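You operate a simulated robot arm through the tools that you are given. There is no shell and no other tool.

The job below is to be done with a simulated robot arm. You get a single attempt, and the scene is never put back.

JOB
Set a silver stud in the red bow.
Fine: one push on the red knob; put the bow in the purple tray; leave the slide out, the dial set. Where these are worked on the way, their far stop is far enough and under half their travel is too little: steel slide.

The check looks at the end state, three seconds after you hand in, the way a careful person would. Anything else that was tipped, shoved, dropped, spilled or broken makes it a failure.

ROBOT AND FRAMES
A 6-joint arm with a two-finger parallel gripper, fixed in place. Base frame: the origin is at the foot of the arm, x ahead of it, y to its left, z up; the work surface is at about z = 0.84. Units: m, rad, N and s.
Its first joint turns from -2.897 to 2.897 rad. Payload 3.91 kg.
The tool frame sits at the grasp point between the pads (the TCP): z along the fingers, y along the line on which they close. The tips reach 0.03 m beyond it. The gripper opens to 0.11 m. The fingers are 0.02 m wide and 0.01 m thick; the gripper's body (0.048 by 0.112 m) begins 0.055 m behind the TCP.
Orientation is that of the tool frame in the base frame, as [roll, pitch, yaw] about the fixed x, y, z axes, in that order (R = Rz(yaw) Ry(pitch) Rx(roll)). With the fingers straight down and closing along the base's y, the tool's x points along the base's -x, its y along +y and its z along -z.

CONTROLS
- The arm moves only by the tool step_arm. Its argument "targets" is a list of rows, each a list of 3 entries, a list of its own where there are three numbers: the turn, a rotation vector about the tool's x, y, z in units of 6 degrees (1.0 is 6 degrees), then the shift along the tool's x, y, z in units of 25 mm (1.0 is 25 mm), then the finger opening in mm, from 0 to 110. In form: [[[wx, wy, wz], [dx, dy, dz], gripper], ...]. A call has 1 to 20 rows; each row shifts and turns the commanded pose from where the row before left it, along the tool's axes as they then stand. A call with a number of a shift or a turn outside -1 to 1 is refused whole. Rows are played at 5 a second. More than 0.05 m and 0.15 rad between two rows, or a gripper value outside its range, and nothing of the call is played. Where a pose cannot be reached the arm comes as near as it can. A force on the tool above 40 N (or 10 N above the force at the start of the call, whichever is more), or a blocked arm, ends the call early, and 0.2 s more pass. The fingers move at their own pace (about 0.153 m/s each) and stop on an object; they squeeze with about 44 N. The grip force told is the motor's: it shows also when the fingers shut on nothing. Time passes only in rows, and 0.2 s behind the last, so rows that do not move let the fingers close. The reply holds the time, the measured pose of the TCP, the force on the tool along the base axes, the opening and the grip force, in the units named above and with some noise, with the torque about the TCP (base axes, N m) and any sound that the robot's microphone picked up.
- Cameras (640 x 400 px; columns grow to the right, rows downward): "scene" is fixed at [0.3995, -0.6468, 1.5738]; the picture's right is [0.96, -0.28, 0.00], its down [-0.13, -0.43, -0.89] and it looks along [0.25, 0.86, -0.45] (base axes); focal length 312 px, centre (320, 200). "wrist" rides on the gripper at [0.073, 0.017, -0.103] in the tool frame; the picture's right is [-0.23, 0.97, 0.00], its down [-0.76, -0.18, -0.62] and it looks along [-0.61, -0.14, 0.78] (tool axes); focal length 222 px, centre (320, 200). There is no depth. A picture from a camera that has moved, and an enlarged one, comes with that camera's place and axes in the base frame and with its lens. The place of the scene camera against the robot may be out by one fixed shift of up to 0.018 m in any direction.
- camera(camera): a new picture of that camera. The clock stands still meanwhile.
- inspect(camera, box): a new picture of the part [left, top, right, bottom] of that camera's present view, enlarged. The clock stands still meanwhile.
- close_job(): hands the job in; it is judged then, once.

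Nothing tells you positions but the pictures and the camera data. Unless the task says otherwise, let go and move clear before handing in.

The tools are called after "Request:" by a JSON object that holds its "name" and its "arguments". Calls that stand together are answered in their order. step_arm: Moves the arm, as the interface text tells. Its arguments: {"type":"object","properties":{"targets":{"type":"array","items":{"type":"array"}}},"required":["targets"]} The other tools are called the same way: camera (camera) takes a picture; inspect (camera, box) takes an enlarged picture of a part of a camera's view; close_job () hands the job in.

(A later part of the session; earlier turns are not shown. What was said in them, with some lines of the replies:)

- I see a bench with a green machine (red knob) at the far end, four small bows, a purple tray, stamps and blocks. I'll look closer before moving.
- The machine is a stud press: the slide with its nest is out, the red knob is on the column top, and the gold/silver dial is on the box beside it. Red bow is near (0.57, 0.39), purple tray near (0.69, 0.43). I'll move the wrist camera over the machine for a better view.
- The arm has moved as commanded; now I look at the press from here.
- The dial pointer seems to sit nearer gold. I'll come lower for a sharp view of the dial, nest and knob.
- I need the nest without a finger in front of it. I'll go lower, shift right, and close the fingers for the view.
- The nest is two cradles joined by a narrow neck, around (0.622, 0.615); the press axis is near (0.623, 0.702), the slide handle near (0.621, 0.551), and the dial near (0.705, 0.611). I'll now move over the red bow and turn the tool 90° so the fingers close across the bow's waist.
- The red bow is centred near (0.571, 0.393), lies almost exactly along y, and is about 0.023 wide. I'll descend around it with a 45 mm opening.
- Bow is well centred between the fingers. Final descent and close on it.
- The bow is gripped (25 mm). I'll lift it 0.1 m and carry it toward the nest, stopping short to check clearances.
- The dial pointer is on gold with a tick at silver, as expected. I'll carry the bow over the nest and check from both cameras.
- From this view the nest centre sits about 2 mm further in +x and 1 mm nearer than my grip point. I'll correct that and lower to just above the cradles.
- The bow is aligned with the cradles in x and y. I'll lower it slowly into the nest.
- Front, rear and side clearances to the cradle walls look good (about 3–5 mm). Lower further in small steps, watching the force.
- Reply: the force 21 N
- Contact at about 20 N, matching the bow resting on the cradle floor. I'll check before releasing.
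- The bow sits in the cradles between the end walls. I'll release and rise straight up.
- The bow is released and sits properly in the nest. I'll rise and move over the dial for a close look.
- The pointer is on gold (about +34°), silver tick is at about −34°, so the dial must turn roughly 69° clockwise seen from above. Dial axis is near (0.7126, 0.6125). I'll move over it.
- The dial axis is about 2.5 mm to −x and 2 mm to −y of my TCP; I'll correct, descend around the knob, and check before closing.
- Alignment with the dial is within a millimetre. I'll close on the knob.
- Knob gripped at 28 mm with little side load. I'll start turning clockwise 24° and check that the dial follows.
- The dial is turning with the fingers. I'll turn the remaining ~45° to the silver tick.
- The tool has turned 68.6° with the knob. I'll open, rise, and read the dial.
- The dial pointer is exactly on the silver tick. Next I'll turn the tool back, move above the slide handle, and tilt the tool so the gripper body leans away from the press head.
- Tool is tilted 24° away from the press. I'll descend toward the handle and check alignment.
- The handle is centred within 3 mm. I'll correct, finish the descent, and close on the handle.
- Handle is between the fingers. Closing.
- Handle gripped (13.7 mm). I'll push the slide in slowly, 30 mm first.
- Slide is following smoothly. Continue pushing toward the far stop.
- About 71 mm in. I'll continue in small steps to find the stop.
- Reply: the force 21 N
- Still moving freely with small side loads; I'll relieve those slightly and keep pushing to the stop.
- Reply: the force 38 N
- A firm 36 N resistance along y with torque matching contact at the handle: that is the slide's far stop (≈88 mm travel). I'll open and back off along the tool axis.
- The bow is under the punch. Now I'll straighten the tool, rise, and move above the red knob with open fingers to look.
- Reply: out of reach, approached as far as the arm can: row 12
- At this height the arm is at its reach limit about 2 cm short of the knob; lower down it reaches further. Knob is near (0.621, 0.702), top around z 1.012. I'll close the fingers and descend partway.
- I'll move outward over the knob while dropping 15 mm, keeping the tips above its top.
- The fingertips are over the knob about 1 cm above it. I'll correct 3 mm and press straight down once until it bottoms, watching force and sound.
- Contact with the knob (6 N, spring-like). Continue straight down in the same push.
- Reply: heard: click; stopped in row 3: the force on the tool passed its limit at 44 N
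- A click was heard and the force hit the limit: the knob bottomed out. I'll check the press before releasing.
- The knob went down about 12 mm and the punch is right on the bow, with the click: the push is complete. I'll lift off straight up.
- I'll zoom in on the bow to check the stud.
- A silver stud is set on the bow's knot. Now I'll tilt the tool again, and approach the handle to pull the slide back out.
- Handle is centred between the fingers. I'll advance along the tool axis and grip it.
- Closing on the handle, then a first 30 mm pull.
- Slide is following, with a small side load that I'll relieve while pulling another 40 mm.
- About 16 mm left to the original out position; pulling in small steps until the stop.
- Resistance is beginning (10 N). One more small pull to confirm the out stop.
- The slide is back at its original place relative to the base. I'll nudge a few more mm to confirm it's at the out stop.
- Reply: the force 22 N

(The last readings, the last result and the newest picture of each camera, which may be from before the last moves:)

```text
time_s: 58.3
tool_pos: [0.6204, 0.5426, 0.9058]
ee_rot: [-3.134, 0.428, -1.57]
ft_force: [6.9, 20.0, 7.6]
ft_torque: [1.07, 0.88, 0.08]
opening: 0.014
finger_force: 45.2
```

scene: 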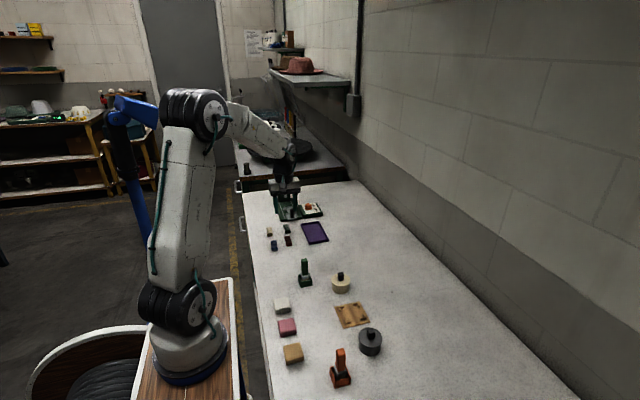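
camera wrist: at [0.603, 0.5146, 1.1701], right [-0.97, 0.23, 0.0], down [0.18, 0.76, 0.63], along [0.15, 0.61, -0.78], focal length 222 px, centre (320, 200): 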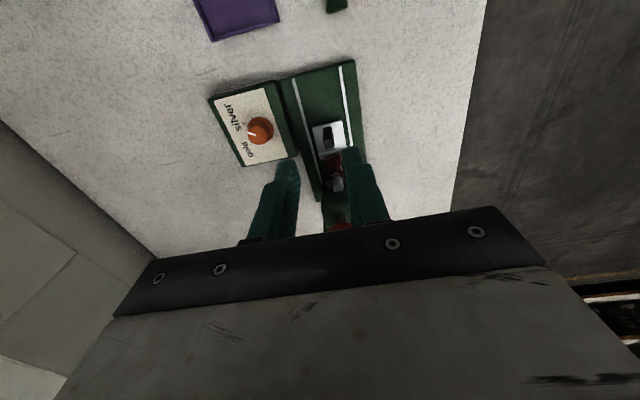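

Out stop reached (20 N, no further motion). I'll release and back off, then straighten the tool.

Request:
{"name": "step_arm", "arguments": {"targets": [[[0, 0, 0], [-0.05, 0, 0.02], 8], [[0, 0, 0], [0, 0, 0], 35], [[0, 0, 0], [0, 0, 0], 35], [[0, 0, 0], [0, 0, -0.5], 35], [[0, 0, 0], [0, 0, -1], 35], [[0, 0, 0], [0, 0, -1], 35], [[0, 0, 0], [0, 0, -1], 45], [[0, 1, 0], [0, 0, 0], 45], [[0, 1, 0], [0, 0, 0], 45], [[0, 1, 0], [0, 0, 0], 45], [[0, 1, 0], [0, 0, 0], 45]]}}

Request:
{"name": "camera", "arguments": {"camera": "wrist"}}

Request:
{"name": "inspect", "arguments": {"camera": "wrist", "box": [230, 100, 410, 220]}}

Request:
{"name": "inspect", "arguments": {"camera": "scene", "box": [270, 185, 330, 225]}}

```text
time_s: 60.7
tool_pos: [0.6202, 0.5064, 0.9865]
ee_rot: [-3.137, 0.008, -1.573]
ft_force: [0.9, -0.5, 0.9]
ft_torque: [0.03, -0.04, 0.02]
opening: 0.0449
finger_force: 0.1
```

```text
taken
camera wrist: at [0.6016, 0.4335, 1.0908], right [-0.97, 0.23, 0.0], down [0.17, 0.76, 0.63], along [0.15, 0.61, -0.78], focal length 222 px, centre (320, 200)
```

wrist: 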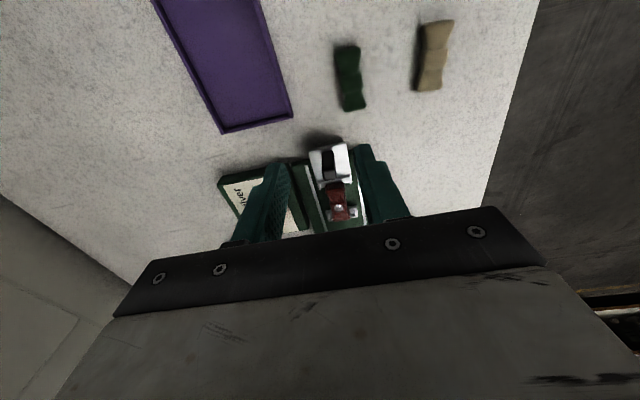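

```text
3.33 times, centred on (320, 160) of wrist
camera zoom: at [0.6016, 0.4335, 1.0908], right [-0.97, 0.23, 0.0], down [0.17, 0.76, 0.63], along [0.15, 0.61, -0.78], focal length 740 px, centre (320, 333)
```

zoom: 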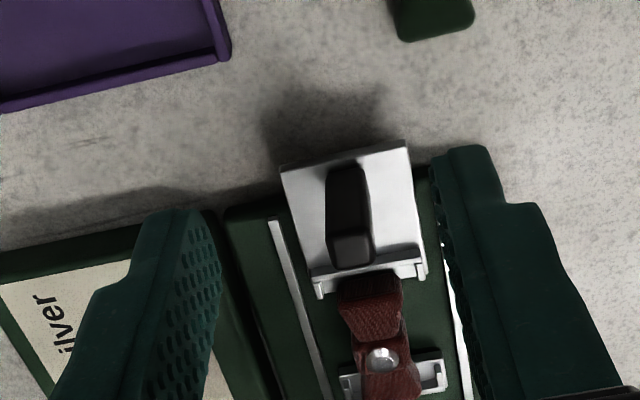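

```text
10.00 times, centred on (300, 205) of scene
camera zoom: at [0.3995, -0.6468, 1.5738], right [0.96, -0.28, 0.0], down [-0.13, -0.43, -0.89], along [0.25, 0.86, -0.45], focal length 3115 px, centre (520, 150)
```

zoom: 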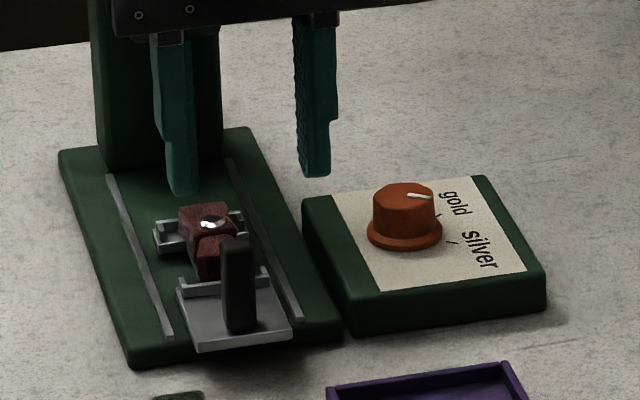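

The slide is out, the dial is on silver, and the bow with its silver stud sits in the nest. I'll move above it to pick it up.

Request:
{"name": "step_arm", "arguments": {"targets": [[[0, 0, 0], [-0.86, 0, 0], 40], [[0, 0, 0], [-0.86, 0, 0], 40], [[0, 0, 0], [-0.86, 0, 0], 40], [[0, 0, 0], [-0.86, 0, 0], 40], [[0, 0, 0], [-0.84, 0, 0], 40], [[0, 0, 0], [0, 0, 0.7], 40], [[0, 0, 0], [0, 0, 0.7], 40], [[0, 0, 0], [0, 0, 0], 40]]}}

Request:
{"name": "inspect", "arguments": {"camera": "wrist", "box": [240, 90, 400, 190]}}

Request:
{"name": "inspect", "arguments": {"camera": "scene", "box": [270, 175, 330, 225]}}

```text
time_s: 62.5
tool_pos: [0.6179, 0.6131, 0.9527]
ee_rot: [-3.137, 0.008, -1.571]
ft_force: [-0.1, -0.9, 0.1]
ft_torque: [0.04, 0.06, -0.04]
opening: 0.04
finger_force: 0.1
```

```text
4.00 times, centred on (320, 140) of wrist
camera zoom: at [0.6023, 0.5403, 1.0566], right [-0.97, 0.23, 0.0], down [0.17, 0.76, 0.63], along [0.15, 0.61, -0.78], focal length 888 px, centre (320, 440)
```

zoom: 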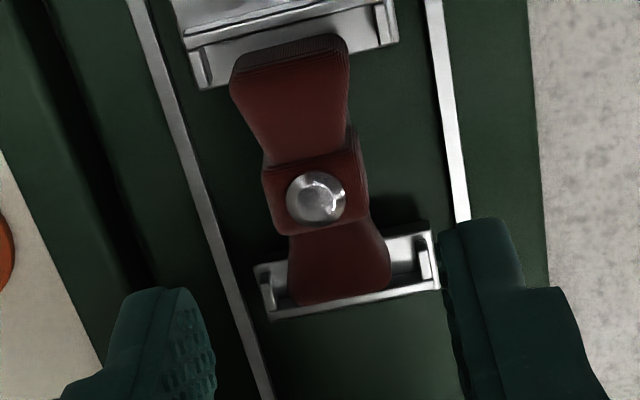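

```text
8.00 times, centred on (300, 200) of scene
camera zoom: at [0.3995, -0.6468, 1.5738], right [0.96, -0.28, 0.0], down [-0.13, -0.43, -0.89], along [0.25, 0.86, -0.45], focal length 2492 px, centre (480, 200)
```

zoom: 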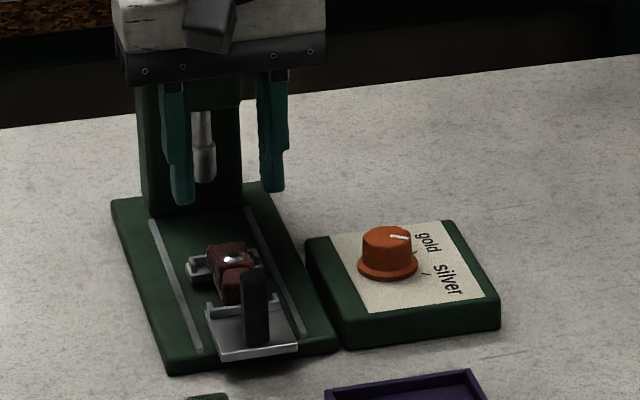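

The bow is 2.5 mm off in x from my TCP; I'll correct, descend and grip.

Request:
{"name": "step_arm", "arguments": {"targets": [[[0, 0, 0], [-0.03, -0.1, 0], 40], [[0, 0, 0], [0, 0, 0.7], 40], [[0, 0, 0], [0, 0, 0.7], 40], [[0, 0, 0], [0, 0, 0.72], 40], [[0, 0, 0], [0, 0, 0], 40]]}}

Request:
{"name": "inspect", "arguments": {"camera": "wrist", "box": [240, 100, 400, 200]}}

```text
time_s: 63.7
tool_pos: [0.622, 0.6156, 0.8988]
ee_rot: [-3.136, 0.009, -1.569]
ft_force: [0.1, 0.3, 0.5]
ft_torque: [-0.03, -0.01, 0.01]
opening: 0.0399
finger_force: 0.0
```

```text
4.00 times, centred on (320, 150) of wrist
camera zoom: at [0.6044, 0.5427, 1.003], right [-0.97, 0.23, 0.0], down [0.17, 0.76, 0.63], along [0.15, 0.61, -0.78], focal length 888 px, centre (320, 400)
```

zoom: 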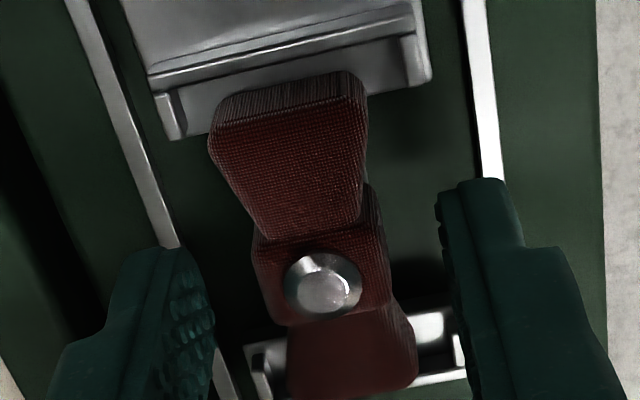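

Bow is centred between the fingers. Closing on the knot sides, then a small lift.

Request:
{"name": "step_arm", "arguments": {"targets": [[[0, 0, 0], [0, 0, 0], 10], [[0, 0, 0], [0, 0, 0], 10], [[0, 0, 0], [0, 0, 0], 10], [[0, 0, 0], [0, 0, -0.3], 10], [[0, 0, 0], [0, 0, -0.5], 10], [[0, 0, 0], [0, 0, -0.7], 10], [[0, 0, 0], [0, 0, -0.7], 10]]}}

Request:
{"name": "inspect", "arguments": {"camera": "wrist", "box": [240, 100, 400, 200]}}

Request:
{"name": "inspect", "arguments": {"camera": "scene", "box": [260, 175, 340, 225]}}

```text
time_s: 65.3
tool_pos: [0.6225, 0.6143, 0.9539]
ee_rot: [-3.137, 0.009, -1.571]
ft_force: [0.1, 0.0, -0.1]
ft_torque: [-0.01, 0.06, -0.01]
opening: 0.0253
finger_force: 44.4
```

```text
4.00 times, centred on (320, 150) of wrist
camera zoom: at [0.6054, 0.5418, 1.0576], right [-0.97, 0.23, 0.0], down [0.17, 0.76, 0.63], along [0.15, 0.61, -0.78], focal length 888 px, centre (320, 400)
```

zoom: 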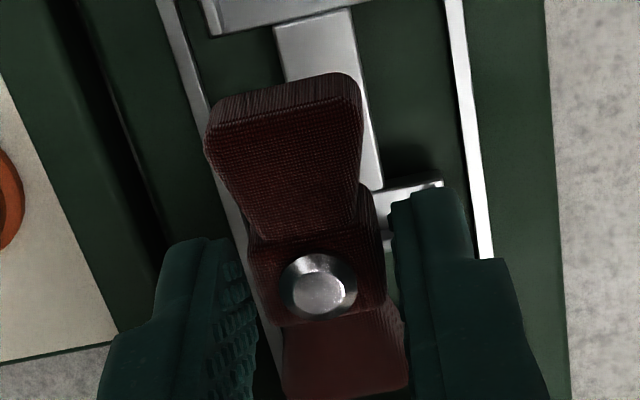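

```text
8.00 times, centred on (300, 200) of scene
camera zoom: at [0.3995, -0.6468, 1.5738], right [0.96, -0.28, 0.0], down [-0.13, -0.43, -0.89], along [0.25, 0.86, -0.45], focal length 2492 px, centre (480, 200)
```

zoom: 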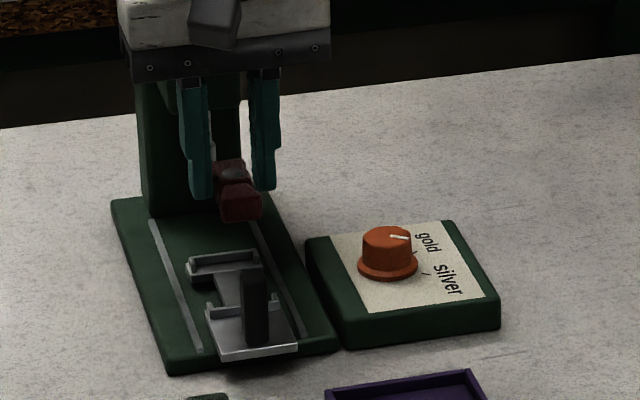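

The bow with stud is held. I'll carry it over the purple tray's centre near (0.689, 0.429).

Request:
{"name": "step_arm", "arguments": {"targets": [[[0, 0, 0], [0, 0, -0.8], 10], [[0, 0, 0], [0, 0, -0.6], 10], [[0, 0, 0], [0.93, -0.338, 0], 10], [[0, 0, 0], [0.93, -0.338, 0], 10], [[0, 0, 0], [0.93, -0.338, 0], 10], [[0, 0, 0], [0.93, -0.338, 0], 10], [[0, 0, 0], [0.93, -0.338, 0], 10], [[0, 0, 0], [0.93, -0.338, 0], 10], [[0, 0, 0], [0.93, -0.338, 0], 10], [[0, 0, 0], [0.93, -0.338, 0], 10], [[0, 0, 0], [0, 0, 0], 10]]}}

Request:
{"name": "camera", "arguments": {"camera": "wrist"}}

Request:
{"name": "inspect", "arguments": {"camera": "scene", "box": [250, 165, 350, 255]}}

```text
time_s: 67.7
tool_pos: [0.6888, 0.4301, 0.9879]
ee_rot: [-3.135, 0.011, -1.573]
ft_force: [0.0, 0.0, -0.2]
ft_torque: [0.02, 0.02, 0.01]
opening: 0.0256
finger_force: 44.3
```

```text
taken
camera wrist: at [0.6721, 0.3568, 1.092], right [-0.97, 0.23, 0.0], down [0.17, 0.76, 0.63], along [0.15, 0.61, -0.78], focal length 222 px, centre (320, 200)
```

wrist: 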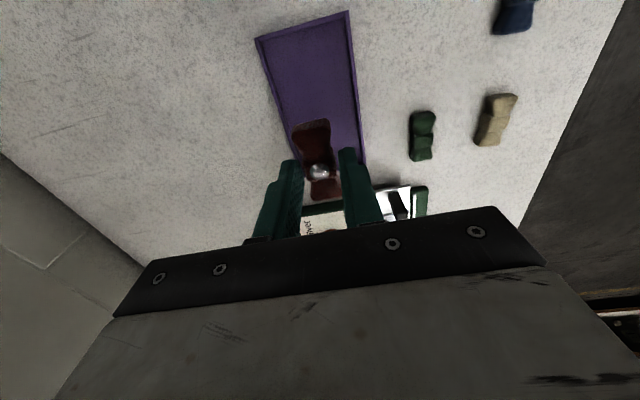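

```text
4.44 times, centred on (300, 210) of scene
camera zoom: at [0.3995, -0.6468, 1.5738], right [0.96, -0.28, 0.0], down [-0.13, -0.43, -0.89], along [0.25, 0.86, -0.45], focal length 1385 px, centre (409, 156)
```

zoom: 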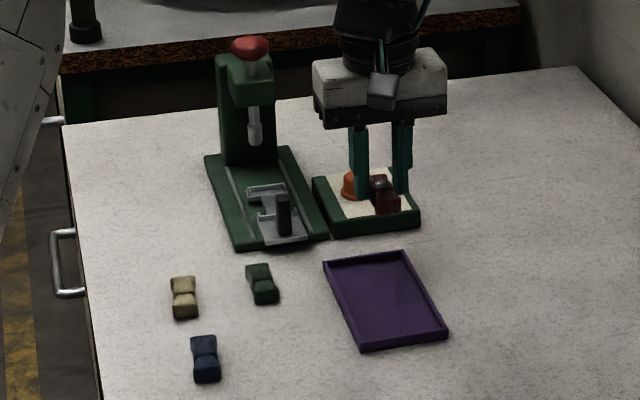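

The bow is over the tray centre. I'll lower to just above the tray floor.

Request:
{"name": "step_arm", "arguments": {"targets": [[[0, 0, 0], [0, 0, 0.75], 10], [[0, 0, 0], [0, 0, 0.75], 10], [[0, 0, 0], [0, 0, 0.75], 10], [[0, 0, 0], [0, 0, 0.75], 10], [[0, 0, 0], [0, 0, 0.6], 10], [[0, 0, 0], [0, 0, 0], 10]]}}

Request:
{"name": "inspect", "arguments": {"camera": "wrist", "box": [230, 90, 410, 210]}}

Request:
{"name": "inspect", "arguments": {"camera": "scene", "box": [270, 195, 350, 255]}}

```text
time_s: 69.1
tool_pos: [0.6908, 0.4296, 0.8974]
ee_rot: [-3.136, 0.008, -1.572]
ft_force: [-0.5, -0.5, 0.3]
ft_torque: [0.02, 0.03, 0.02]
opening: 0.0254
finger_force: 44.1
```

```text
3.33 times, centred on (320, 150) of wrist
camera zoom: at [0.6728, 0.3576, 1.0021], right [-0.97, 0.23, 0.0], down [0.17, 0.76, 0.63], along [0.15, 0.61, -0.78], focal length 740 px, centre (320, 367)
```

zoom: 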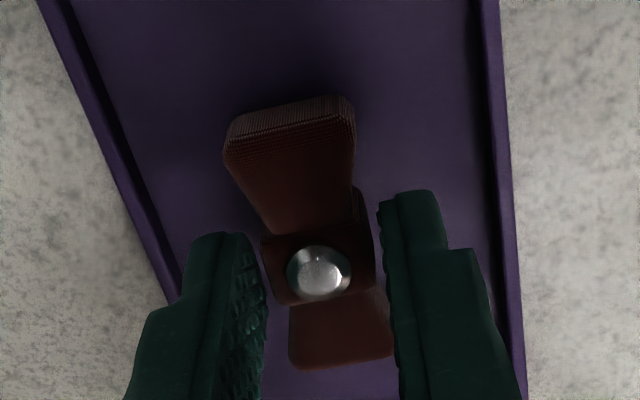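

```text
6.67 times, centred on (310, 225) of scene
camera zoom: at [0.3995, -0.6468, 1.5738], right [0.96, -0.28, 0.0], down [-0.13, -0.43, -0.89], along [0.25, 0.86, -0.45], focal length 2077 px, centre (387, 33)
```

zoom: 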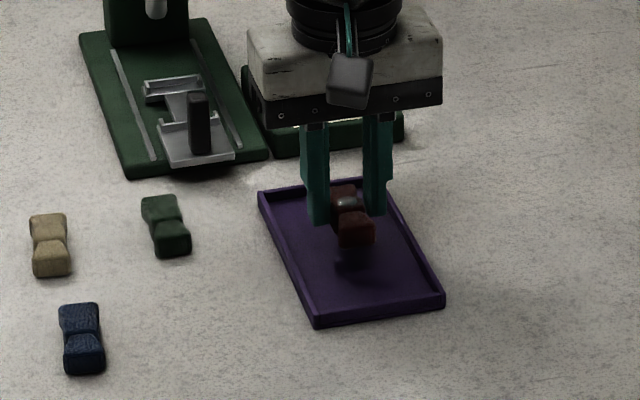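

The bow is inside the tray outline. I'll lower gently to the floor.

Request:
{"name": "step_arm", "arguments": {"targets": [[[0, 0, 0], [0, 0, 0.2], 10], [[0, 0, 0], [0, 0, 0.15], 10], [[0, 0, 0], [0, 0, 0.1], 10], [[0, 0, 0], [0, 0, 0], 10]]}}

```text
time_s: 70.1
tool_pos: [0.6914, 0.4284, 0.8865]
ee_rot: [-3.136, 0.009, -1.572]
ft_force: [0.1, -0.2, -0.1]
ft_torque: [0.0, 0.02, -0.02]
opening: 0.0253
finger_force: 44.1
```

Request:
{"name": "step_arm", "arguments": {"targets": [[[0, 0, 0], [0, 0, 0.08], 10], [[0, 0, 0], [0, 0, 0.08], 10], [[0, 0, 0], [0, 0, 0], 10]]}}

```text
time_s: 70.9
tool_pos: [0.6898, 0.4291, 0.8832]
ee_rot: [-3.137, 0.007, -1.57]
ft_force: [0.1, -0.3, 0.2]
ft_torque: [0.0, 0.0, 0.04]
opening: 0.0252
finger_force: 44.1
```

No contact yet at z 0.883, so the bow is a few mm above the tray floor. I'll keep lowering in 2 mm steps.

Request:
{"name": "step_arm", "arguments": {"targets": [[[0, 0, 0], [0, 0, 0.08], 10], [[0, 0, 0], [0, 0, 0], 10]]}}

Request:
{"name": "inspect", "arguments": {"camera": "scene", "box": [290, 205, 340, 250]}}

```text
time_s: 71.5
tool_pos: [0.6898, 0.4292, 0.8807]
ee_rot: [-3.136, 0.007, -1.57]
ft_force: [0.3, -0.8, 4.9]
ft_torque: [-0.02, 0.04, -0.02]
opening: 0.0254
finger_force: 43.9
```

```text
8.89 times, centred on (315, 228) of scene
camera zoom: at [0.3995, -0.6468, 1.5738], right [0.96, -0.28, 0.0], down [-0.13, -0.43, -0.89], along [0.25, 0.86, -0.45], focal length 2769 px, centre (364, -44)
```

zoom: 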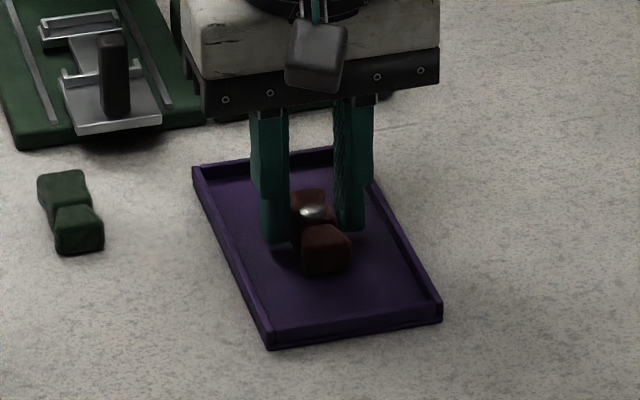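

Light contact (5 N): the bow is on the tray floor. I'll release with a limited opening and rise straight up.

Request:
{"name": "step_arm", "arguments": {"targets": [[[0, 0, 0], [0, 0, 0], 34], [[0, 0, 0], [0, 0, 0], 34], [[0, 0, 0], [0, 0, 0], 34], [[0, 0, 0], [0, 0, -0.3], 34], [[0, 0, 0], [0, 0, -0.7], 34], [[0, 0, 0], [0, 0, -1], 34], [[0, 0, 0], [0, 0, -1], 34], [[0, 0, 0], [0, 0, -1], 34], [[0, 0, 0], [0, 0, -1], 34]]}}

Request:
{"name": "camera", "arguments": {"camera": "wrist"}}

Request:
{"name": "inspect", "arguments": {"camera": "scene", "box": [250, 160, 350, 255]}}

Request:
{"name": "inspect", "arguments": {"camera": "scene", "box": [290, 180, 340, 250]}}

Request:
{"name": "camera", "arguments": {"camera": "scene"}}

```text
time_s: 73.5
tool_pos: [0.6889, 0.428, 1.0053]
ee_rot: [-3.136, 0.008, -1.57]
ft_force: [-1.0, 0.1, 0.5]
ft_torque: [0.01, 0.05, -0.03]
opening: 0.0338
finger_force: 0.1
```

```text
taken
camera wrist: at [0.6723, 0.3557, 1.1096], right [-0.97, 0.23, 0.0], down [0.18, 0.76, 0.63], along [0.15, 0.61, -0.78], focal length 222 px, centre (320, 200)
```

wrist: 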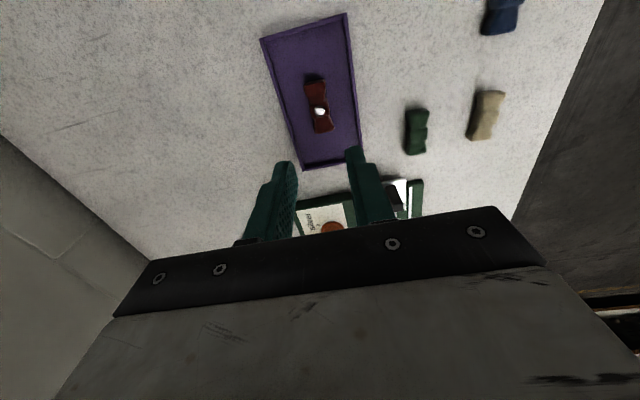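

```text
4.21 times, centred on (300, 208) of scene
camera zoom: at [0.3995, -0.6468, 1.5738], right [0.96, -0.28, 0.0], down [-0.13, -0.43, -0.89], along [0.25, 0.86, -0.45], focal length 1312 px, centre (404, 168)
```

zoom: 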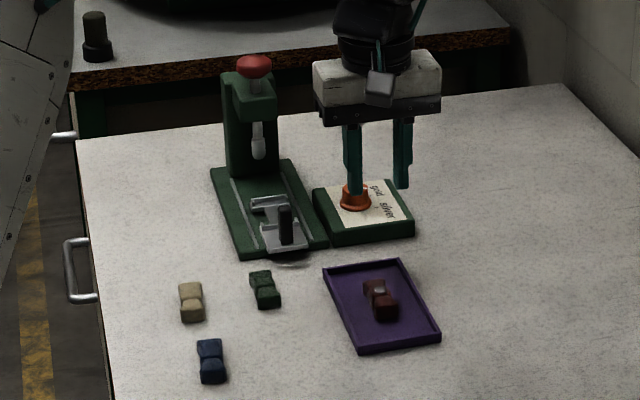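

```text
5.71 times, centred on (315, 215) of scene
camera zoom: at [0.3995, -0.6468, 1.5738], right [0.96, -0.28, 0.0], down [-0.13, -0.43, -0.89], along [0.25, 0.86, -0.45], focal length 1780 px, centre (349, 114)
```

zoom: 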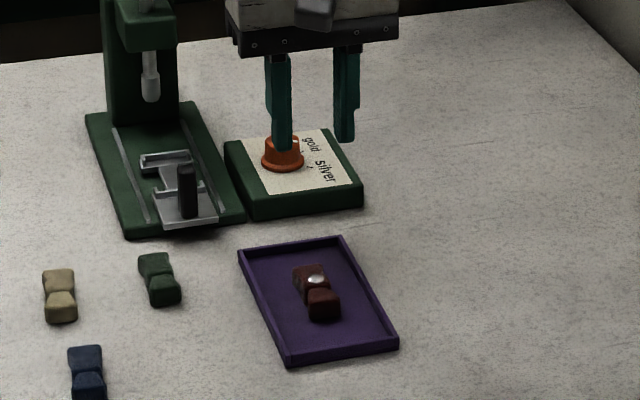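

```text
taken
```

scene: 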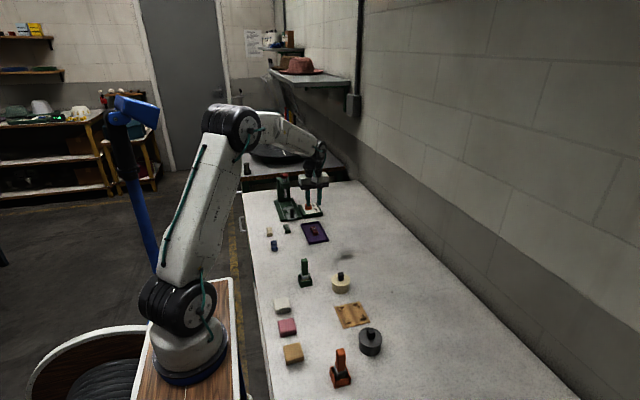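

The studded bow lies in the purple tray. I'll move the arm higher and clear, then verify the dial, slide and everything else (including a dark smudge near the tray, likely a shadow).

Request:
{"name": "step_arm", "arguments": {"targets": [[[0, 0, 0], [0, 0.5, -1], 34], [[0, 0, 0], [0, 0.5, -1], 34], [[0, 0, 0], [0, 0.8, -1], 34], [[0, 0, 0], [0, 0.8, -1], 34], [[0, 0, 0], [0, 0.8, -1], 34], [[0, 0, 0], [0, 0.8, -1], 34], [[0, 0, 0], [0, 0.8, -0.5], 34], [[0, 0, 0], [0, 0.8, 0], 34], [[0, 0, 0], [0, 0.8, 0], 34]]}}

Request:
{"name": "camera", "arguments": {"camera": "scene"}}

Request:
{"name": "inspect", "arguments": {"camera": "scene", "box": [260, 170, 360, 265]}}

Request:
{"name": "inspect", "arguments": {"camera": "scene", "box": [280, 185, 330, 220]}}

Request:
{"name": "camera", "arguments": {"camera": "wrist"}}

```text
time_s: 75.5
tool_pos: [0.5218, 0.4276, 1.1671]
ee_rot: [-3.136, 0.009, -1.572]
ft_force: [-0.1, -0.6, -0.6]
ft_torque: [0.03, -0.02, 0.03]
opening: 0.0339
finger_force: 0.1
```

```text
taken
```

scene: 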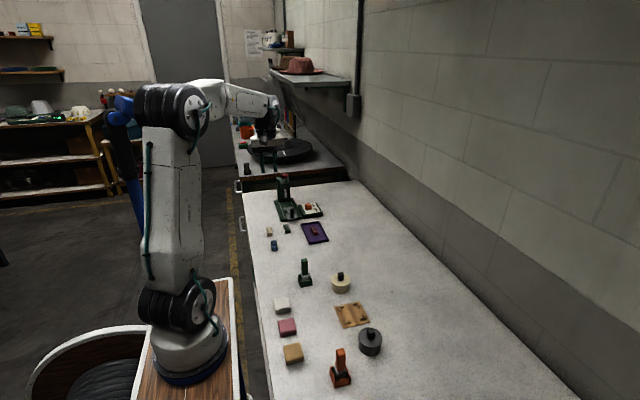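

```text
4.21 times, centred on (310, 218) of scene
camera zoom: at [0.3995, -0.6468, 1.5738], right [0.96, -0.28, 0.0], down [-0.13, -0.43, -0.89], along [0.25, 0.86, -0.45], focal length 1312 px, centre (362, 126)
```

zoom: 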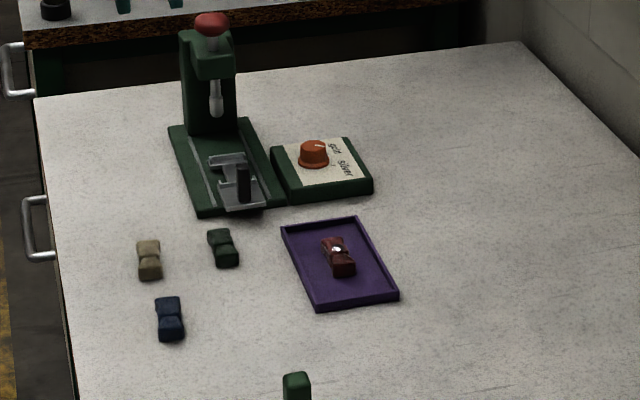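

```text
11.43 times, centred on (305, 202) of scene
camera zoom: at [0.3995, -0.6468, 1.5738], right [0.96, -0.28, 0.0], down [-0.13, -0.43, -0.89], along [0.25, 0.86, -0.45], focal length 3560 px, centre (491, 171)
```

zoom: 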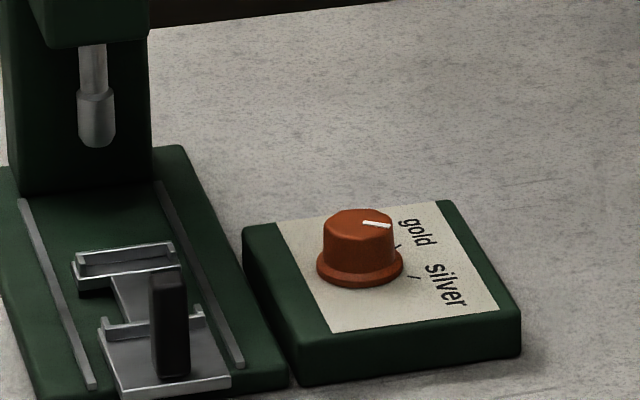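

```text
taken
camera wrist: at [0.5049, 0.3551, 1.2719], right [-0.97, 0.23, 0.0], down [0.18, 0.76, 0.63], along [0.15, 0.61, -0.78], focal length 222 px, centre (320, 200)
```

wrist: 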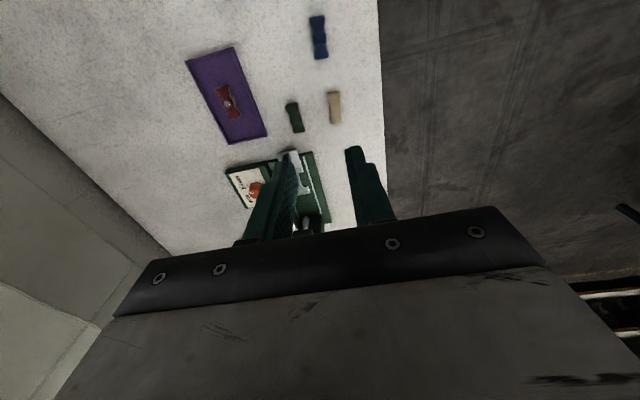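

Everything checks out. The bow carries a silver stud and lies in the purple tray, and the knob was pushed once. The slide is at its out stop, the dial pointer is on silver, the other items are undisturbed, and the arm is clear. I'm handing in.

Request:
{"name": "close_job", "arguments": {}}

```text
The job is handed in.
```

The red bow now has a silver stud set in its knot and is lying in the purple tray. I've handed the job in, but no result has come back yet.

- **Dial:** turned from gold to silver and left there. The pointer lined up with the silver tick in the last pictures.
- **Slide:** pushed in to its far stop (about 88 mm) for the press, then pulled back out to its out stop and left there.
- **Red knob:** pushed once, until it clicked and hit the force limit. The stud showed on the bow right afterwards.
- **Rest of the scene:** the last pictures show nothing else moved or knocked over. The arm let go and is clear of the bench.
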